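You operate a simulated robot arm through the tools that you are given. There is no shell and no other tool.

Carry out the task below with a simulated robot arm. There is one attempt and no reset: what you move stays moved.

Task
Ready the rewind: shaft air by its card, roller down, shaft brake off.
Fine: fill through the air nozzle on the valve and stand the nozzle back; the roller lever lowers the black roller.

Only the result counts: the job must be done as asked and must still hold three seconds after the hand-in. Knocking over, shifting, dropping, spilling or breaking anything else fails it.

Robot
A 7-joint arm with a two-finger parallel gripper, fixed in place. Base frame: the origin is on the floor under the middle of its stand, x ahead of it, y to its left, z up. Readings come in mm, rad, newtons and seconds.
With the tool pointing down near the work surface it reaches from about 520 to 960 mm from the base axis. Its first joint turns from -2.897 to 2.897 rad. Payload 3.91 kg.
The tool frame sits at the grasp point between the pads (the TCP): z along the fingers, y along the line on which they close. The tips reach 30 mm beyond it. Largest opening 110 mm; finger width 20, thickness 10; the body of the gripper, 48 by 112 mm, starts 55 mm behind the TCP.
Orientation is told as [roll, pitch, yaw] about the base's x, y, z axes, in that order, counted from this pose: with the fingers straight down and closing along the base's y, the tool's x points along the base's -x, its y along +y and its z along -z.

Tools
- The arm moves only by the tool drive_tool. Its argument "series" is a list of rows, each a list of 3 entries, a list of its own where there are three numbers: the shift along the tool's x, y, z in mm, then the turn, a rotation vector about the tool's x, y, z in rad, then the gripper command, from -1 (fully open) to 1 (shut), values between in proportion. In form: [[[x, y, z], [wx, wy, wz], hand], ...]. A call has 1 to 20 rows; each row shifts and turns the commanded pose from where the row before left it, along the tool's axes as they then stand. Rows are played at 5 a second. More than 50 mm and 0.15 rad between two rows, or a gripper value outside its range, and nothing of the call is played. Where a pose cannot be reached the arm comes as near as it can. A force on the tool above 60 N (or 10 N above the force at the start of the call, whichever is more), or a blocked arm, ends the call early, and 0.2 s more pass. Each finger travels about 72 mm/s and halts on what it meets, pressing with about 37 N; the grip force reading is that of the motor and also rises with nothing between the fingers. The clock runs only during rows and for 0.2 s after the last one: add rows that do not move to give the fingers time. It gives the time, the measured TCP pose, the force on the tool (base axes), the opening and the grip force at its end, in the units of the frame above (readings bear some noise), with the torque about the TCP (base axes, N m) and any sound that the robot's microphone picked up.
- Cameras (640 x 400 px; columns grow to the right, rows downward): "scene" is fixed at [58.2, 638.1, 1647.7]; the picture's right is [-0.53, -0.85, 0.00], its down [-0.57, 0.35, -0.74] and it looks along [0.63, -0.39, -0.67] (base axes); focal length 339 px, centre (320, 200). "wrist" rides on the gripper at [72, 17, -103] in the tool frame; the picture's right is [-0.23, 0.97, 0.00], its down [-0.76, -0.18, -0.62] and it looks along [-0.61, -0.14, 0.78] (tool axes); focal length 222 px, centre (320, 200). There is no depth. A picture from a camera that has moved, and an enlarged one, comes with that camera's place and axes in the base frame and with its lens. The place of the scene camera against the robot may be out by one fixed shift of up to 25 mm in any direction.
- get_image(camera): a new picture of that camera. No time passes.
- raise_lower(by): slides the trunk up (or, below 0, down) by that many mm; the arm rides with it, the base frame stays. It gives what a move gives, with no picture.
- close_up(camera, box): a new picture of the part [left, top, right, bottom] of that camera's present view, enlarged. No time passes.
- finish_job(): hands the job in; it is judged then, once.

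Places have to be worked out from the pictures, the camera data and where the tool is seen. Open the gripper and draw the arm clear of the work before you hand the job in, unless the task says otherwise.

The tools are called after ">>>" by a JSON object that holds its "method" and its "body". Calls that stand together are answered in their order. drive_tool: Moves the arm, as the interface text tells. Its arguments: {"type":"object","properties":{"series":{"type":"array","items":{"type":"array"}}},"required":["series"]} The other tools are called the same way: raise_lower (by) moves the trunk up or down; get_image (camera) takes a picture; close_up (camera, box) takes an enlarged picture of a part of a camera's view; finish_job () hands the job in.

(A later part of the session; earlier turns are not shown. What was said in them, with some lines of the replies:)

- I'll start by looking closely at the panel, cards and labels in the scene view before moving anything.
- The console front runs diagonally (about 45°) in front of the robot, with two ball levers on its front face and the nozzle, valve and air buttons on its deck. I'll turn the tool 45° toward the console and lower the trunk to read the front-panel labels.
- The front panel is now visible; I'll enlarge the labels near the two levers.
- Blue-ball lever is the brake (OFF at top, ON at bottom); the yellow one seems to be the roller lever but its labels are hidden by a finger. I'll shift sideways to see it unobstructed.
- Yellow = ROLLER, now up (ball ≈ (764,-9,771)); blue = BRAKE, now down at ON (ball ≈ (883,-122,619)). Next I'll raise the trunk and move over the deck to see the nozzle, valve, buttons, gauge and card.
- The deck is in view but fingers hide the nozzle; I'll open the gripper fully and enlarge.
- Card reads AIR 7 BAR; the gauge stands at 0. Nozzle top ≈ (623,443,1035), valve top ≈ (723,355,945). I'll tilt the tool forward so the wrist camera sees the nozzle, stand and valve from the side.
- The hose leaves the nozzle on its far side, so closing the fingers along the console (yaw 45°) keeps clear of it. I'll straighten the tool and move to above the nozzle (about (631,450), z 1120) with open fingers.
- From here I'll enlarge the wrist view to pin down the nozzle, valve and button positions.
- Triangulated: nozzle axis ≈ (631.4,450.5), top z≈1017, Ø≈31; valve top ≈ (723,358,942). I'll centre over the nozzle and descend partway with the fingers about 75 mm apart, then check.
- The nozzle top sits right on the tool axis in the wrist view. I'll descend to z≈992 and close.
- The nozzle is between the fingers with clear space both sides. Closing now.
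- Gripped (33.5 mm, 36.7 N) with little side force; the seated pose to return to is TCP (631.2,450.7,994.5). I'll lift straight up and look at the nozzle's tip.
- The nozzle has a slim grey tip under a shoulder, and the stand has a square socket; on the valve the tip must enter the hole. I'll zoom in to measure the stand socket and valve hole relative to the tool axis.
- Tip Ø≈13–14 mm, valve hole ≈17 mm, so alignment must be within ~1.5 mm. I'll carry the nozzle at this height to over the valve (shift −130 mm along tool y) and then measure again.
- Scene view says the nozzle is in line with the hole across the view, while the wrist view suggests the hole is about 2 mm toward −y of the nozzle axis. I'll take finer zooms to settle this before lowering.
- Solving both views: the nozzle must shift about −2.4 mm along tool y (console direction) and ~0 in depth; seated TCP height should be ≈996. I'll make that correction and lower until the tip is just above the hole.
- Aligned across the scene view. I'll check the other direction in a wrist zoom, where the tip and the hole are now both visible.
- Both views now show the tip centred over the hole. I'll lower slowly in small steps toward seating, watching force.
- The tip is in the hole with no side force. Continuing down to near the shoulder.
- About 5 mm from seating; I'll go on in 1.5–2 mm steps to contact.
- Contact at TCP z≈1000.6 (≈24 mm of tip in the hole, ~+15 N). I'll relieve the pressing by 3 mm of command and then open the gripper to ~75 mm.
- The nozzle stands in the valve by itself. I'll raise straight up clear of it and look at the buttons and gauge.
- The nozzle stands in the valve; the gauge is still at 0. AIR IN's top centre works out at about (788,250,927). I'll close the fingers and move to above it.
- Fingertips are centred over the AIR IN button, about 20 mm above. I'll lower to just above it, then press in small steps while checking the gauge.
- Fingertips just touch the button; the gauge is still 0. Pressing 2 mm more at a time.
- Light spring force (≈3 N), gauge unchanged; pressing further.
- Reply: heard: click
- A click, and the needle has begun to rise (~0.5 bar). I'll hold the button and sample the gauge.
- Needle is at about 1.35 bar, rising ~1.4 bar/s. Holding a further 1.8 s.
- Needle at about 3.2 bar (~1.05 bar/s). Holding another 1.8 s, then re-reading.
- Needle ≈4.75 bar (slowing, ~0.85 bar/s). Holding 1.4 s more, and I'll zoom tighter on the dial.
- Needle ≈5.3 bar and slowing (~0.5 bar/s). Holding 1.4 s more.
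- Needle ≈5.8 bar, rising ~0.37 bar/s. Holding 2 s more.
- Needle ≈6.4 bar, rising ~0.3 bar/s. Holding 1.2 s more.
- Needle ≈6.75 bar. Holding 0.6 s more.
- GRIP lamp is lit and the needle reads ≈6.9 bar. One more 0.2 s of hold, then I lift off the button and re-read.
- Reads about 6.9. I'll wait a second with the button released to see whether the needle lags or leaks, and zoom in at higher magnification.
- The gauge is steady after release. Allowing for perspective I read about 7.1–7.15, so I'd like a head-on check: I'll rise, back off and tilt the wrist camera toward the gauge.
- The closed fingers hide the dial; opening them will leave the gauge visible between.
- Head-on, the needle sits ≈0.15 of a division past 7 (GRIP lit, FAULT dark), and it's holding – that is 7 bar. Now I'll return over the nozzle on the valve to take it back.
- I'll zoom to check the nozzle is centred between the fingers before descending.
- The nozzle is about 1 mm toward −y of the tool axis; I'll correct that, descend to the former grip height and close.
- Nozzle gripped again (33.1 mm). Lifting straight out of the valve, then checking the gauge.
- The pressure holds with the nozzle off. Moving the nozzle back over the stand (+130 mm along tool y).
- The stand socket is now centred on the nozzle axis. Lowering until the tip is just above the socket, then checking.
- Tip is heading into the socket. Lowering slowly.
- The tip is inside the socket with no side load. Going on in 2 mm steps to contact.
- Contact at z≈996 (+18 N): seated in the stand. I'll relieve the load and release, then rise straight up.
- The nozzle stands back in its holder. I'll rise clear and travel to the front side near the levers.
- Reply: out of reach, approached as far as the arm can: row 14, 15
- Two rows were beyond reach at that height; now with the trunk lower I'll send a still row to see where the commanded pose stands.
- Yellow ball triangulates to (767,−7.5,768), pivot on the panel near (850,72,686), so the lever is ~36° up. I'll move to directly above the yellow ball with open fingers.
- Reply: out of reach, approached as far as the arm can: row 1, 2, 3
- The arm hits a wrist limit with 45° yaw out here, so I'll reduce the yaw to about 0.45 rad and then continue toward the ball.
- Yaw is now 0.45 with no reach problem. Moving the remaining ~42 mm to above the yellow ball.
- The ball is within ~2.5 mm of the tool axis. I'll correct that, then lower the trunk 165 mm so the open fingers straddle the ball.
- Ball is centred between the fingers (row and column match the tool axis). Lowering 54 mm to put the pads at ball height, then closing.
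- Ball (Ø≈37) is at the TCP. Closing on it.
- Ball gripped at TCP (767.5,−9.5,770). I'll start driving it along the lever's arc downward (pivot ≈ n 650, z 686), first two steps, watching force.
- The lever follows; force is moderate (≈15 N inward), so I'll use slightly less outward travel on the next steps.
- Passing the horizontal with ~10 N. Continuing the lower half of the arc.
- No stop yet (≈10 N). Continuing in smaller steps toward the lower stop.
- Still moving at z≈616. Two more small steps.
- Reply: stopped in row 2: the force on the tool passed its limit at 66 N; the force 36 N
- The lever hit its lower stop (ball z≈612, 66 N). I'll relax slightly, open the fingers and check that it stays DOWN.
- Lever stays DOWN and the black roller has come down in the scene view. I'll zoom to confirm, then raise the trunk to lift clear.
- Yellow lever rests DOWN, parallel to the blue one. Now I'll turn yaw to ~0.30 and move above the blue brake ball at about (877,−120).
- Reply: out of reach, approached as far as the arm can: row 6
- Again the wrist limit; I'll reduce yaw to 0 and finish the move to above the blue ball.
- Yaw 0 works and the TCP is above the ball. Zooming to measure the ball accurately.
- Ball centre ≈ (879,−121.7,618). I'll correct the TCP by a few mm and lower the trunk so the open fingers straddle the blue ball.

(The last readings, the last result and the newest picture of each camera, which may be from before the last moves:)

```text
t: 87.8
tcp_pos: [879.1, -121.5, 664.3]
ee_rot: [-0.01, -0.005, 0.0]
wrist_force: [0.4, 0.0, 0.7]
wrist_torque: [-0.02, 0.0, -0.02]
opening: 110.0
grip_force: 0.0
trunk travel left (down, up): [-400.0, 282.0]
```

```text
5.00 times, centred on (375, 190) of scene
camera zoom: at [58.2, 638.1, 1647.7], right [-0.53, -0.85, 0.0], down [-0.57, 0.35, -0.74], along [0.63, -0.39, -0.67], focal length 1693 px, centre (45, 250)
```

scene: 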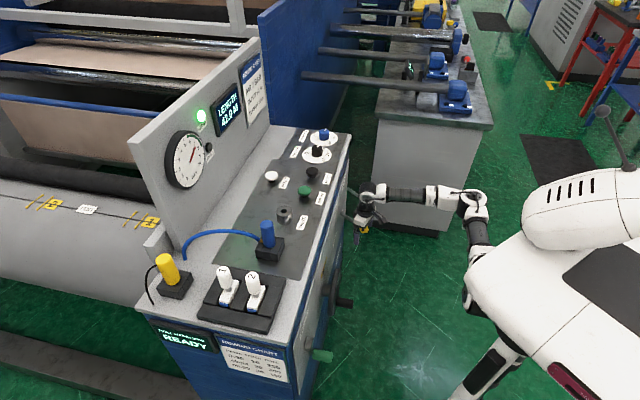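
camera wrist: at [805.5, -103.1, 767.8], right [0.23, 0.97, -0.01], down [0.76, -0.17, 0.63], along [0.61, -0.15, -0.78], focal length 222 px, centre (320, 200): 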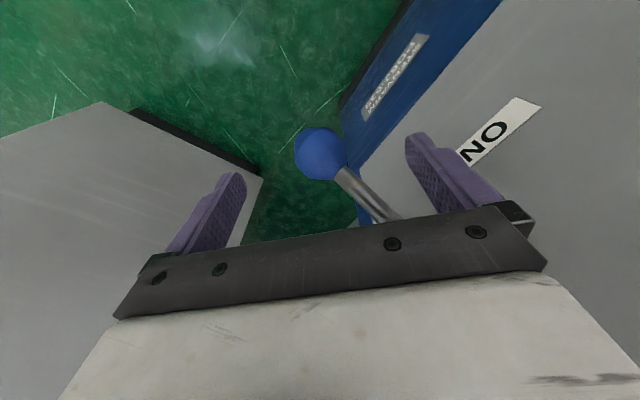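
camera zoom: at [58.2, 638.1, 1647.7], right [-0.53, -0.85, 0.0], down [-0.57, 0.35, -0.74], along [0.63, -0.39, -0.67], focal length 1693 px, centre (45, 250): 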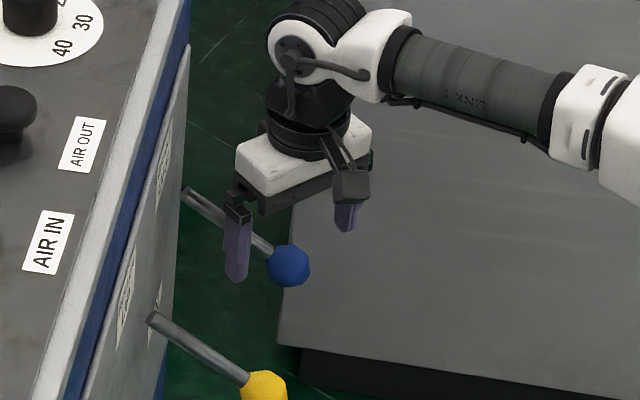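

Ball is on the tool axis. I'll offset 4 mm toward the robot so the pad clears the shaft, lower the last 46 mm with the trunk and close.

>>> {"method": "drive_tool", "body": {"series": [[[4, 0, 0], [0, 0, 0], -1], [[0, 0, 0], [0, 0, 0], -1]]}}

>>> {"method": "raise_lower", "body": {"by": -46}}

>>> {"method": "get_image", "body": {"camera": "wrist"}}

```text
t: 88.4
tcp_pos: [874.3, -121.4, 663.9]
ee_rot: [-0.01, -0.005, -0.001]
wrist_force: [0.9, -0.9, -0.3]
wrist_torque: [0.0, -0.01, -0.01]
opening: 109.9
grip_force: 0.1
trunk travel left (down, up): [-400.0, 282.0]
```

```text
t: 89.3
tcp_pos: [876.2, -121.7, 617.0]
ee_rot: [-0.008, -0.004, 0.0]
wrist_force: [0.4, 0.3, 1.7]
wrist_torque: [-0.02, -0.01, 0.01]
opening: 110.1
grip_force: 0.0
trunk travel left (down, up): [-354.0, 328.0]
```

```text
taken
camera wrist: at [801.4, -103.4, 721.9], right [0.23, 0.97, -0.01], down [0.76, -0.17, 0.63], along [0.61, -0.15, -0.78], focal length 222 px, centre (320, 200)
```

wrist: 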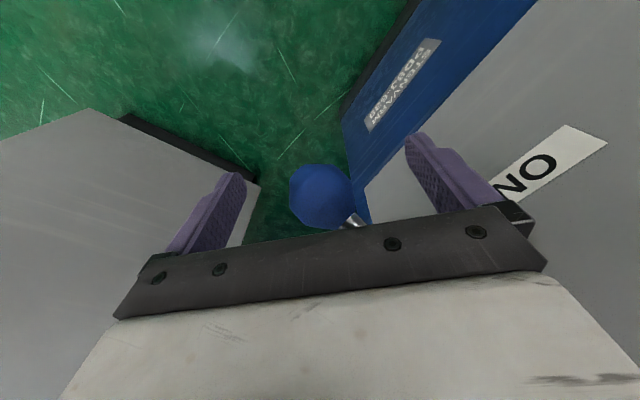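

Ball sits between the fingers, slightly toward the panel side as intended. Closing.

>>> {"method": "drive_tool", "body": {"series": [[[0, 0, 0], [0, 0, 0], 0], [[0, 0, 0], [0, 0, 0], 0.3], [[0, 0, 0], [0, 0, 0], 1], [[0, 0, 0], [0, 0, 0], 1], [[0, 0, 0], [0, 0, 0], 1], [[0, 0, 0], [0, 0, 0], 1]]}}

>>> {"method": "get_image", "body": {"camera": "wrist"}}

```text
t: 90.7
tcp_pos: [876.2, -122.5, 618.0]
ee_rot: [-0.009, -0.005, -0.002]
wrist_force: [1.9, -9.8, 0.2]
wrist_torque: [-0.18, -0.02, 0.02]
opening: 36.7
grip_force: 45.3
trunk travel left (down, up): [-354.0, 328.0]
```

```text
taken
camera wrist: at [801.5, -104.3, 721.7], right [0.23, 0.97, -0.01], down [0.76, -0.17, 0.63], along [0.61, -0.15, -0.78], focal length 222 px, centre (320, 200)
```

wrist: 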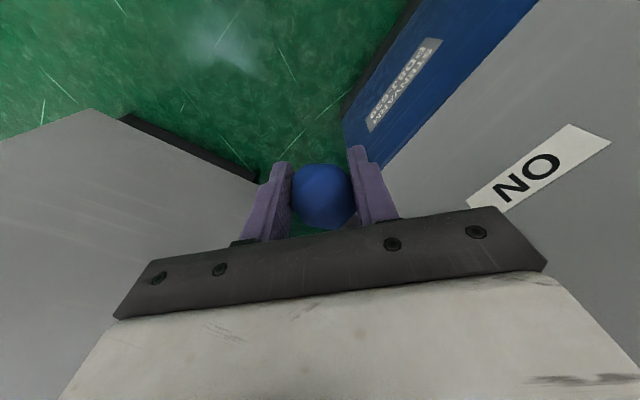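

Gripped (36.7 mm). Starting the upward arc in small steps.

>>> {"method": "drive_tool", "body": {"series": [[[2.7, -2.7, -6.3], [0, 0, 0], 1], [[2.7, -2.7, -6.3], [0, 0, 0], 1], [[2.2, -2.2, -6.7], [0, 0, 0], 1], [[2.2, -2.2, -6.7], [0, 0, 0], 1]]}}

>>> {"method": "get_image", "body": {"camera": "wrist"}}

>>> {"method": "close_up", "body": {"camera": "scene", "box": [330, 150, 420, 230]}}

```text
t: 91.7
tcp_pos: [864.0, -132.2, 640.9]
ee_rot: [-0.011, 0.0, -0.001]
wrist_force: [10.0, -5.8, -12.4]
wrist_torque: [-0.76, 1.09, 0.02]
opening: 37.0
grip_force: 45.1
trunk travel left (down, up): [-354.0, 328.0]
```

```text
taken
camera wrist: at [791.8, -113.1, 745.9], right [0.23, 0.97, -0.01], down [0.76, -0.17, 0.63], along [0.61, -0.15, -0.78], focal length 222 px, centre (320, 200)
```

wrist: 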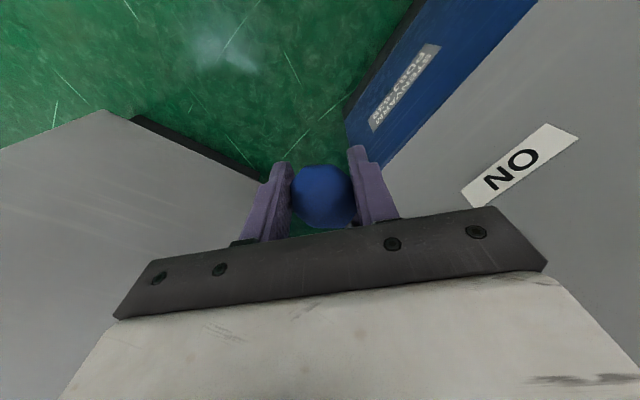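

```text
5.00 times, centred on (375, 190) of scene
camera zoom: at [58.2, 638.1, 1647.7], right [-0.53, -0.85, 0.0], down [-0.57, 0.35, -0.74], along [0.63, -0.39, -0.67], focal length 1693 px, centre (45, 250)
```

zoom: 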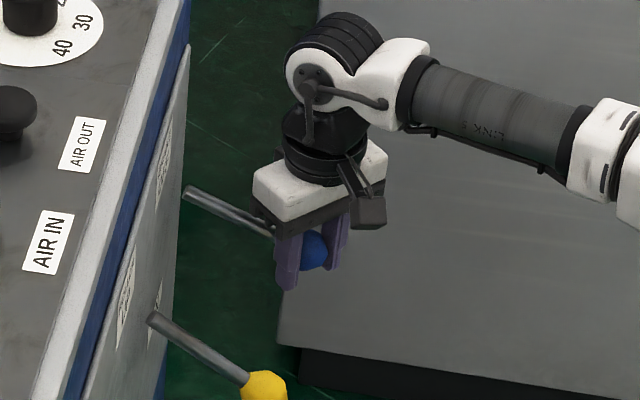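

Lever follows at ~12 N. Continuing to the middle of the arc.

>>> {"method": "drive_tool", "body": {"series": [[[3.2, -3.2, -13.9], [0, 0, 0], 1], [[2.3, -2.3, -14.4], [0, 0, 0], 1], [[1.2, -1.2, -14.7], [0, 0, 0], 1], [[0.1, -0.1, -14.7], [0, 0, 0], 1]]}}

>>> {"method": "get_image", "body": {"camera": "wrist"}}

```text
t: 92.7
tcp_pos: [856.7, -138.5, 701.8]
ee_rot: [-0.01, 0.0, -0.002]
wrist_force: [-17.6, -8.8, -12.2]
wrist_torque: [-0.84, 1.3, 0.4]
opening: 37.4
grip_force: 45.2
trunk travel left (down, up): [-354.0, 328.0]
```

```text
taken
camera wrist: at [784.3, -120.2, 805.9], right [0.23, 0.97, -0.01], down [0.76, -0.17, 0.63], along [0.61, -0.15, -0.78], focal length 222 px, centre (320, 200)
```

wrist: 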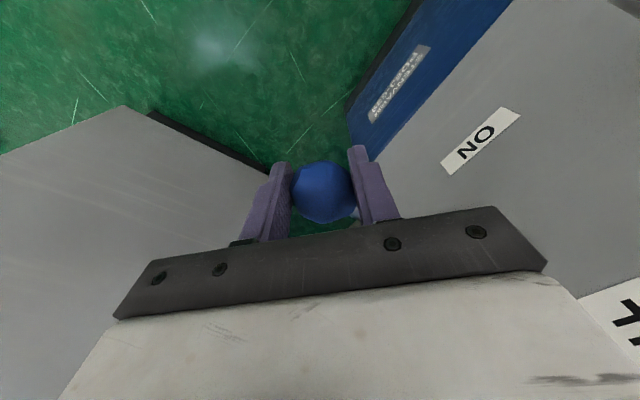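

Past the middle; a small outward push suggests keeping the inward shift smaller. Continuing up.

>>> {"method": "drive_tool", "body": {"series": [[[0.4, -0.4, -14.5], [0, 0, 0], 1], [[-1.3, 1.3, -14.3], [0, 0, 0], 1], [[-2.7, 2.7, -14.0], [0, 0, 0], 1]]}}

>>> {"method": "get_image", "body": {"camera": "wrist"}}

>>> {"method": "close_up", "body": {"camera": "scene", "box": [330, 130, 420, 210]}}

```text
t: 93.5
tcp_pos: [862.8, -133.7, 743.6]
ee_rot: [-0.012, -0.006, -0.001]
wrist_force: [-0.8, -6.3, -12.7]
wrist_torque: [-0.8, 1.18, 0.12]
opening: 37.0
grip_force: 44.7
trunk travel left (down, up): [-354.0, 328.0]
```

```text
taken
camera wrist: at [788.7, -115.2, 847.5], right [0.23, 0.97, -0.01], down [0.76, -0.17, 0.63], along [0.61, -0.15, -0.78], focal length 222 px, centre (320, 200)
```

wrist: 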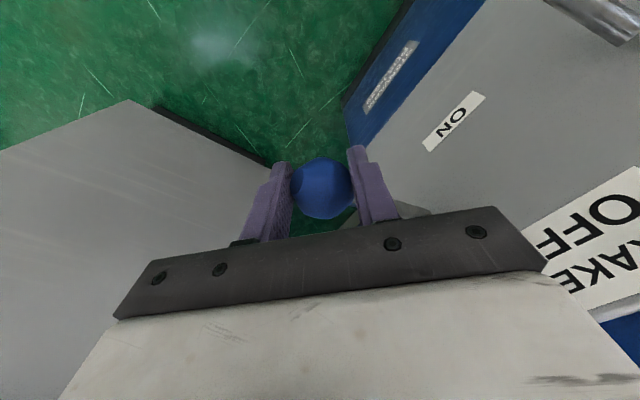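

```text
5.00 times, centred on (375, 170) of scene
camera zoom: at [58.2, 638.1, 1647.7], right [-0.53, -0.85, 0.0], down [-0.57, 0.35, -0.74], along [0.63, -0.39, -0.67], focal length 1693 px, centre (45, 350)
```

zoom: 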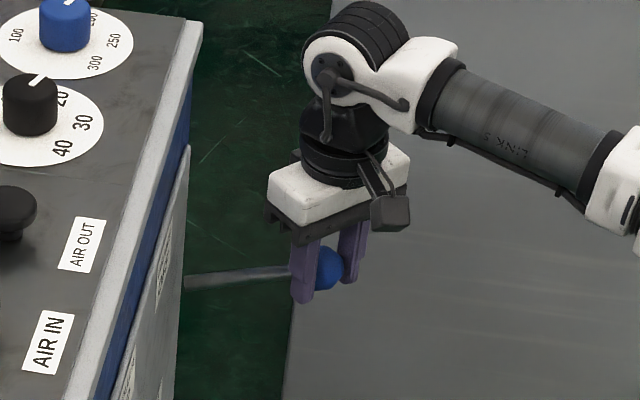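

Nearly there (z≈744). Smaller steps to the upper stop.

>>> {"method": "drive_tool", "body": {"series": [[[-1.8, 1.8, -6.7], [0, 0, 0], 1], [[-2.0, 2.0, -6.6], [0, 0, 0], 1], [[-2.2, 2.2, -6.4], [0, 0, 0], 1]]}}

>>> {"method": "close_up", "body": {"camera": "scene", "box": [330, 130, 420, 210]}}

```text
t: 94.3
tcp_pos: [868.1, -128.3, 764.0]
ee_rot: [-0.008, -0.004, -0.002]
wrist_force: [-2.7, -9.5, -9.0]
wrist_torque: [-0.7, 1.22, -0.21]
opening: 36.6
grip_force: 44.4
trunk travel left (down, up): [-354.0, 328.0]
```

```text
5.00 times, centred on (375, 170) of scene
camera zoom: at [58.2, 638.1, 1647.7], right [-0.53, -0.85, 0.0], down [-0.57, 0.35, -0.74], along [0.63, -0.39, -0.67], focal length 1693 px, centre (45, 350)
```

zoom: 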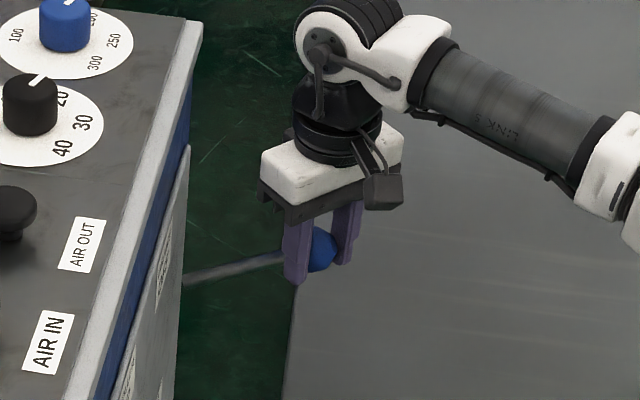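

>>> {"method": "drive_tool", "body": {"series": [[[-2.4, 2.4, -6.2], [0, 0, 0], 1], [[-2.5, 2.5, -5.8], [0, 0, 0], 1], [[-2.6, 2.6, -5.6], [0, 0, 0], 1]]}}

>>> {"method": "close_up", "body": {"camera": "scene", "box": [330, 130, 420, 210]}}

```text
t: 95.1
tcp_pos: [873.3, -120.7, 780.2]
ee_rot: [-0.008, 0.0, -0.001]
wrist_force: [-21.1, -14.7, -17.6]
wrist_torque: [-0.42, -0.11, -0.06]
opening: 36.6
grip_force: 44.5
trunk travel left (down, up): [-354.0, 328.0]
```

```text
5.00 times, centred on (375, 170) of scene
camera zoom: at [58.2, 638.1, 1647.7], right [-0.53, -0.85, 0.0], down [-0.57, 0.35, -0.74], along [0.63, -0.39, -0.67], focal length 1693 px, centre (45, 350)
```

zoom: 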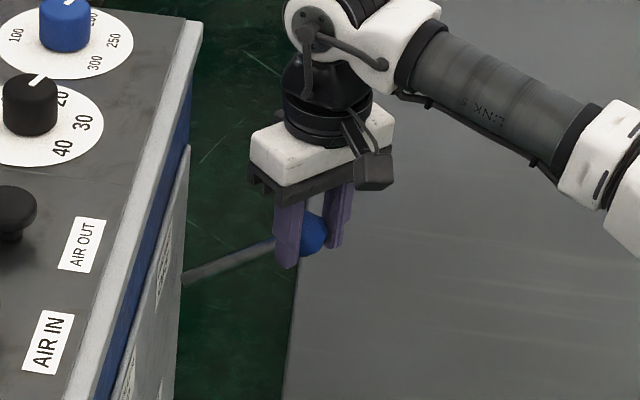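

Force has risen (about 31 N) as if at the upper stop; one more small nudge to confirm.

>>> {"method": "drive_tool", "body": {"series": [[[-1.0, 1.0, -3.0], [0, 0, 0], 1], [[0, 0, 0], [0, 0, 0], 1]]}}

>>> {"method": "close_up", "body": {"camera": "scene", "box": [330, 130, 420, 210]}}

```text
t: 95.7
tcp_pos: [874.3, -120.8, 779.9]
ee_rot: [-0.012, 0.009, -0.003]
wrist_force: [-35.8, -18.7, -34.2]
wrist_torque: [0.33, 0.38, -0.17]
opening: 36.5
grip_force: 45.1
trunk travel left (down, up): [-354.0, 328.0]
```

```text
5.00 times, centred on (375, 170) of scene
camera zoom: at [58.2, 638.1, 1647.7], right [-0.53, -0.85, 0.0], down [-0.57, 0.35, -0.74], along [0.63, -0.39, -0.67], focal length 1693 px, centre (45, 350)
```

zoom: 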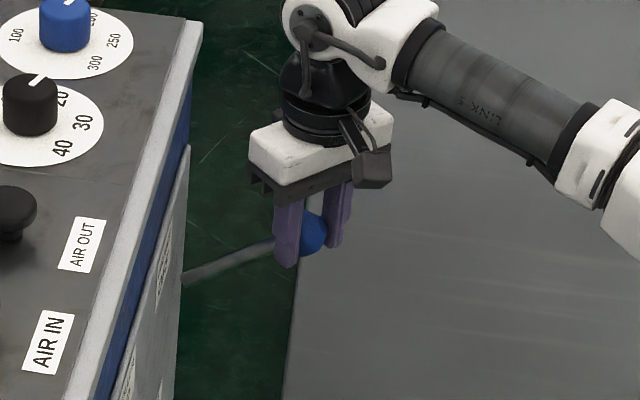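

It is at the stop (no motion, ~53 N). I'll relax the command a few mm and open the fingers.

>>> {"method": "drive_tool", "body": {"series": [[[1.5, -1.5, 3.0], [0, 0, 0], 1], [[0, 0, 0], [0, 0, 0], 0.25], [[0, 0, 0], [0, 0, 0], -0.4], [[0, 0, 0], [0, 0, 0], -1], [[0, 0, 0], [0, 0, 0], -1], [[0, 0, 0], [0, 0, 0], -1]]}}

>>> {"method": "get_image", "body": {"camera": "wrist"}}

>>> {"method": "close_up", "body": {"camera": "scene", "box": [310, 120, 430, 240]}}

```text
t: 97.1
tcp_pos: [873.9, -121.1, 782.0]
ee_rot: [-0.009, -0.003, 0.0]
wrist_force: [-0.3, 0.4, 0.0]
wrist_torque: [0.02, 0.02, 0.0]
opening: 110.0
grip_force: 0.0
trunk travel left (down, up): [-354.0, 328.0]
```

```text
taken
camera wrist: at [800.6, -101.7, 885.6], right [0.23, 0.97, -0.01], down [0.76, -0.17, 0.63], along [0.61, -0.15, -0.78], focal length 222 px, centre (320, 200)
```

wrist: 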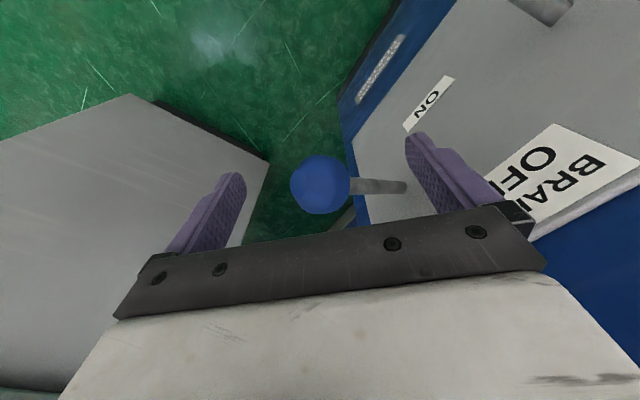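

```text
3.33 times, centred on (370, 180) of scene
camera zoom: at [58.2, 638.1, 1647.7], right [-0.53, -0.85, 0.0], down [-0.57, 0.35, -0.74], along [0.63, -0.39, -0.67], focal length 1129 px, centre (153, 267)
```

zoom: 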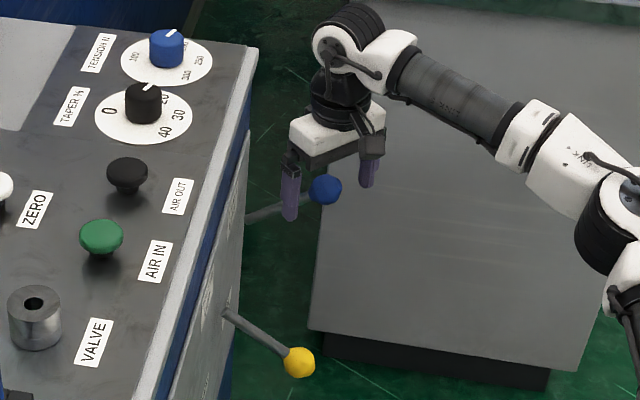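

Brake lever stays up at OFF. I'll raise the trunk straight up to clear it, then verify everything.

>>> {"method": "raise_lower", "body": {"by": 180}}

>>> {"method": "get_image", "body": {"camera": "wrist"}}

>>> {"method": "get_image", "body": {"camera": "scene"}}

```text
t: 99.1
tcp_pos: [873.2, -120.7, 961.0]
ee_rot: [-0.009, -0.006, 0.0]
wrist_force: [0.0, -0.3, -0.6]
wrist_torque: [0.01, 0.0, 0.01]
opening: 110.0
grip_force: 0.2
trunk travel left (down, up): [-534.0, 148.0]
```

```text
taken
camera wrist: at [800.7, -101.8, 1065.4], right [0.23, 0.97, -0.01], down [0.76, -0.17, 0.63], along [0.61, -0.15, -0.78], focal length 222 px, centre (320, 200)
```

wrist: 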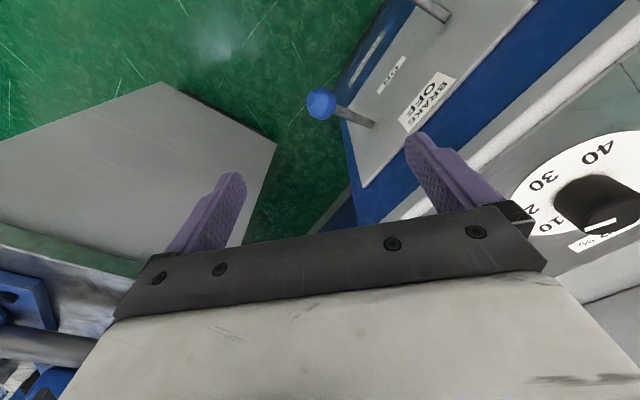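

```text
taken
```

scene: 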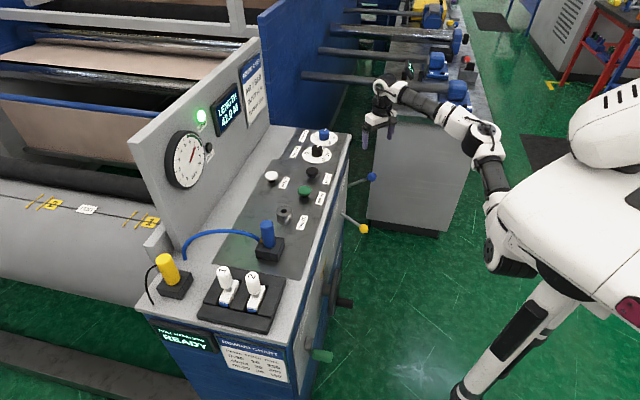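

Both levers are in place. I'll draw the arm back away from the console and then read the gauge, nozzle and levers again.

>>> {"method": "drive_tool", "body": {"series": [[[45, 5, 0], [0, 0, 0], -1], [[45, 5, 0], [0, 0, 0], -1], [[45, 5, 0], [0, 0, 0], -1], [[45, 5, 0], [0, 0, 0], -1], [[45, 5, 0], [0, 0, 0], -1], [[0, 0, 0], [0, 0, 0], -1], [[0, 0, 0], [0, 0, 0], -1]]}}

>>> {"method": "close_up", "body": {"camera": "scene", "box": [172, 132, 208, 164]}}

>>> {"method": "close_up", "body": {"camera": "scene", "box": [220, 110, 400, 260]}}

>>> {"method": "get_image", "body": {"camera": "wrist"}}

>>> {"method": "close_up", "body": {"camera": "scene", "box": [0, 80, 230, 270]}}

```text
t: 100.7
tcp_pos: [649.9, -97.0, 960.3]
ee_rot: [-0.009, -0.004, -0.002]
wrist_force: [0.3, -0.6, 0.5]
wrist_torque: [-0.03, -0.02, 0.0]
opening: 110.0
grip_force: 0.1
trunk travel left (down, up): [-534.0, 148.0]
```

```text
12.50 times, centred on (190, 148) of scene
camera zoom: at [58.2, 638.1, 1647.7], right [-0.53, -0.85, 0.0], down [-0.57, 0.35, -0.74], along [0.63, -0.39, -0.67], focal length 4233 px, centre (1945, 850)
```

zoom: 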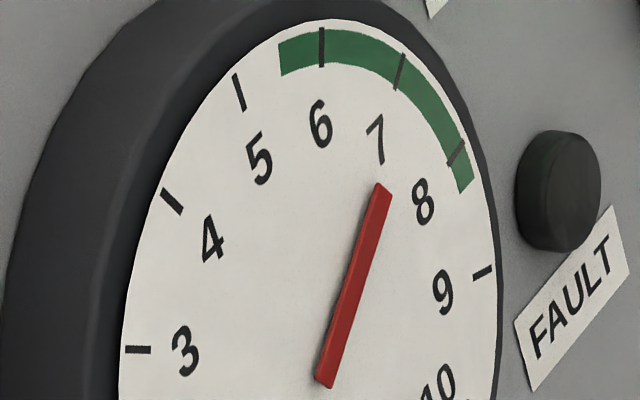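

```text
2.67 times, centred on (310, 185) of scene
camera zoom: at [58.2, 638.1, 1647.7], right [-0.53, -0.85, 0.0], down [-0.57, 0.35, -0.74], along [0.63, -0.39, -0.67], focal length 903 px, centre (347, 240)
```

zoom: 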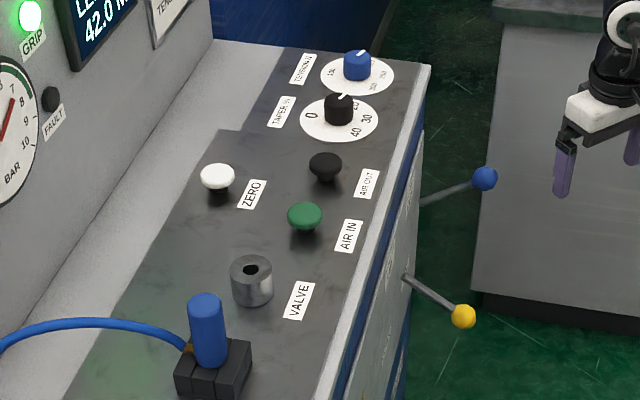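

```text
taken
camera wrist: at [576.4, -77.1, 1064.3], right [0.23, 0.97, -0.01], down [0.76, -0.17, 0.63], along [0.61, -0.15, -0.78], focal length 222 px, centre (320, 200)
```

wrist: 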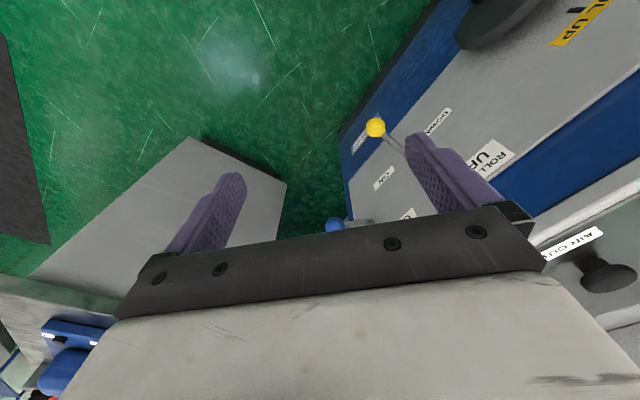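

```text
2.11 times, centred on (115, 175) of scene
camera zoom: at [58.2, 638.1, 1647.7], right [-0.53, -0.85, 0.0], down [-0.57, 0.35, -0.74], along [0.63, -0.39, -0.67], focal length 713 px, centre (752, 253)
```

zoom: 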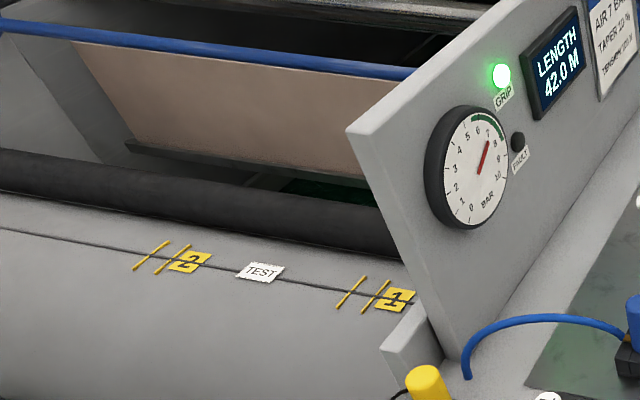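

Everything checks out: the gauge holds at about 7.1 bar, GRIP is lit and FAULT is dark. The nozzle is in its stand, the roller lever is at DOWN with the black roller on the roll, and the brake lever is at OFF. The gripper is open and clear of the work, so I'm handing in.

>>> {"method": "finish_job", "body": {}}

```text
The job is handed in.
```

I readied the rewind and handed the job in. The result hasn't come back yet.

- **Shaft air:** I filled it through the nozzle on the valve. The gauge held at about 7.15 bar by my reading, against the card's 7 bar. The GRIP lamp is lit and FAULT is dark. I left the extra 0.15 bar rather than bleed it, so if the tolerance is tight, that is the weak point.
- **Nozzle:** It stands back in its holder, as it was at the start.
- **Roller:** The yellow lever is down against its stop, and the black roller has come down onto the roll.
- **Shaft brake:** The blue lever is up at OFF, against its stop.

I didn't touch the taper and tension knobs, the other controls or the hardness tester. The gripper is open and the arm is clear of the console.
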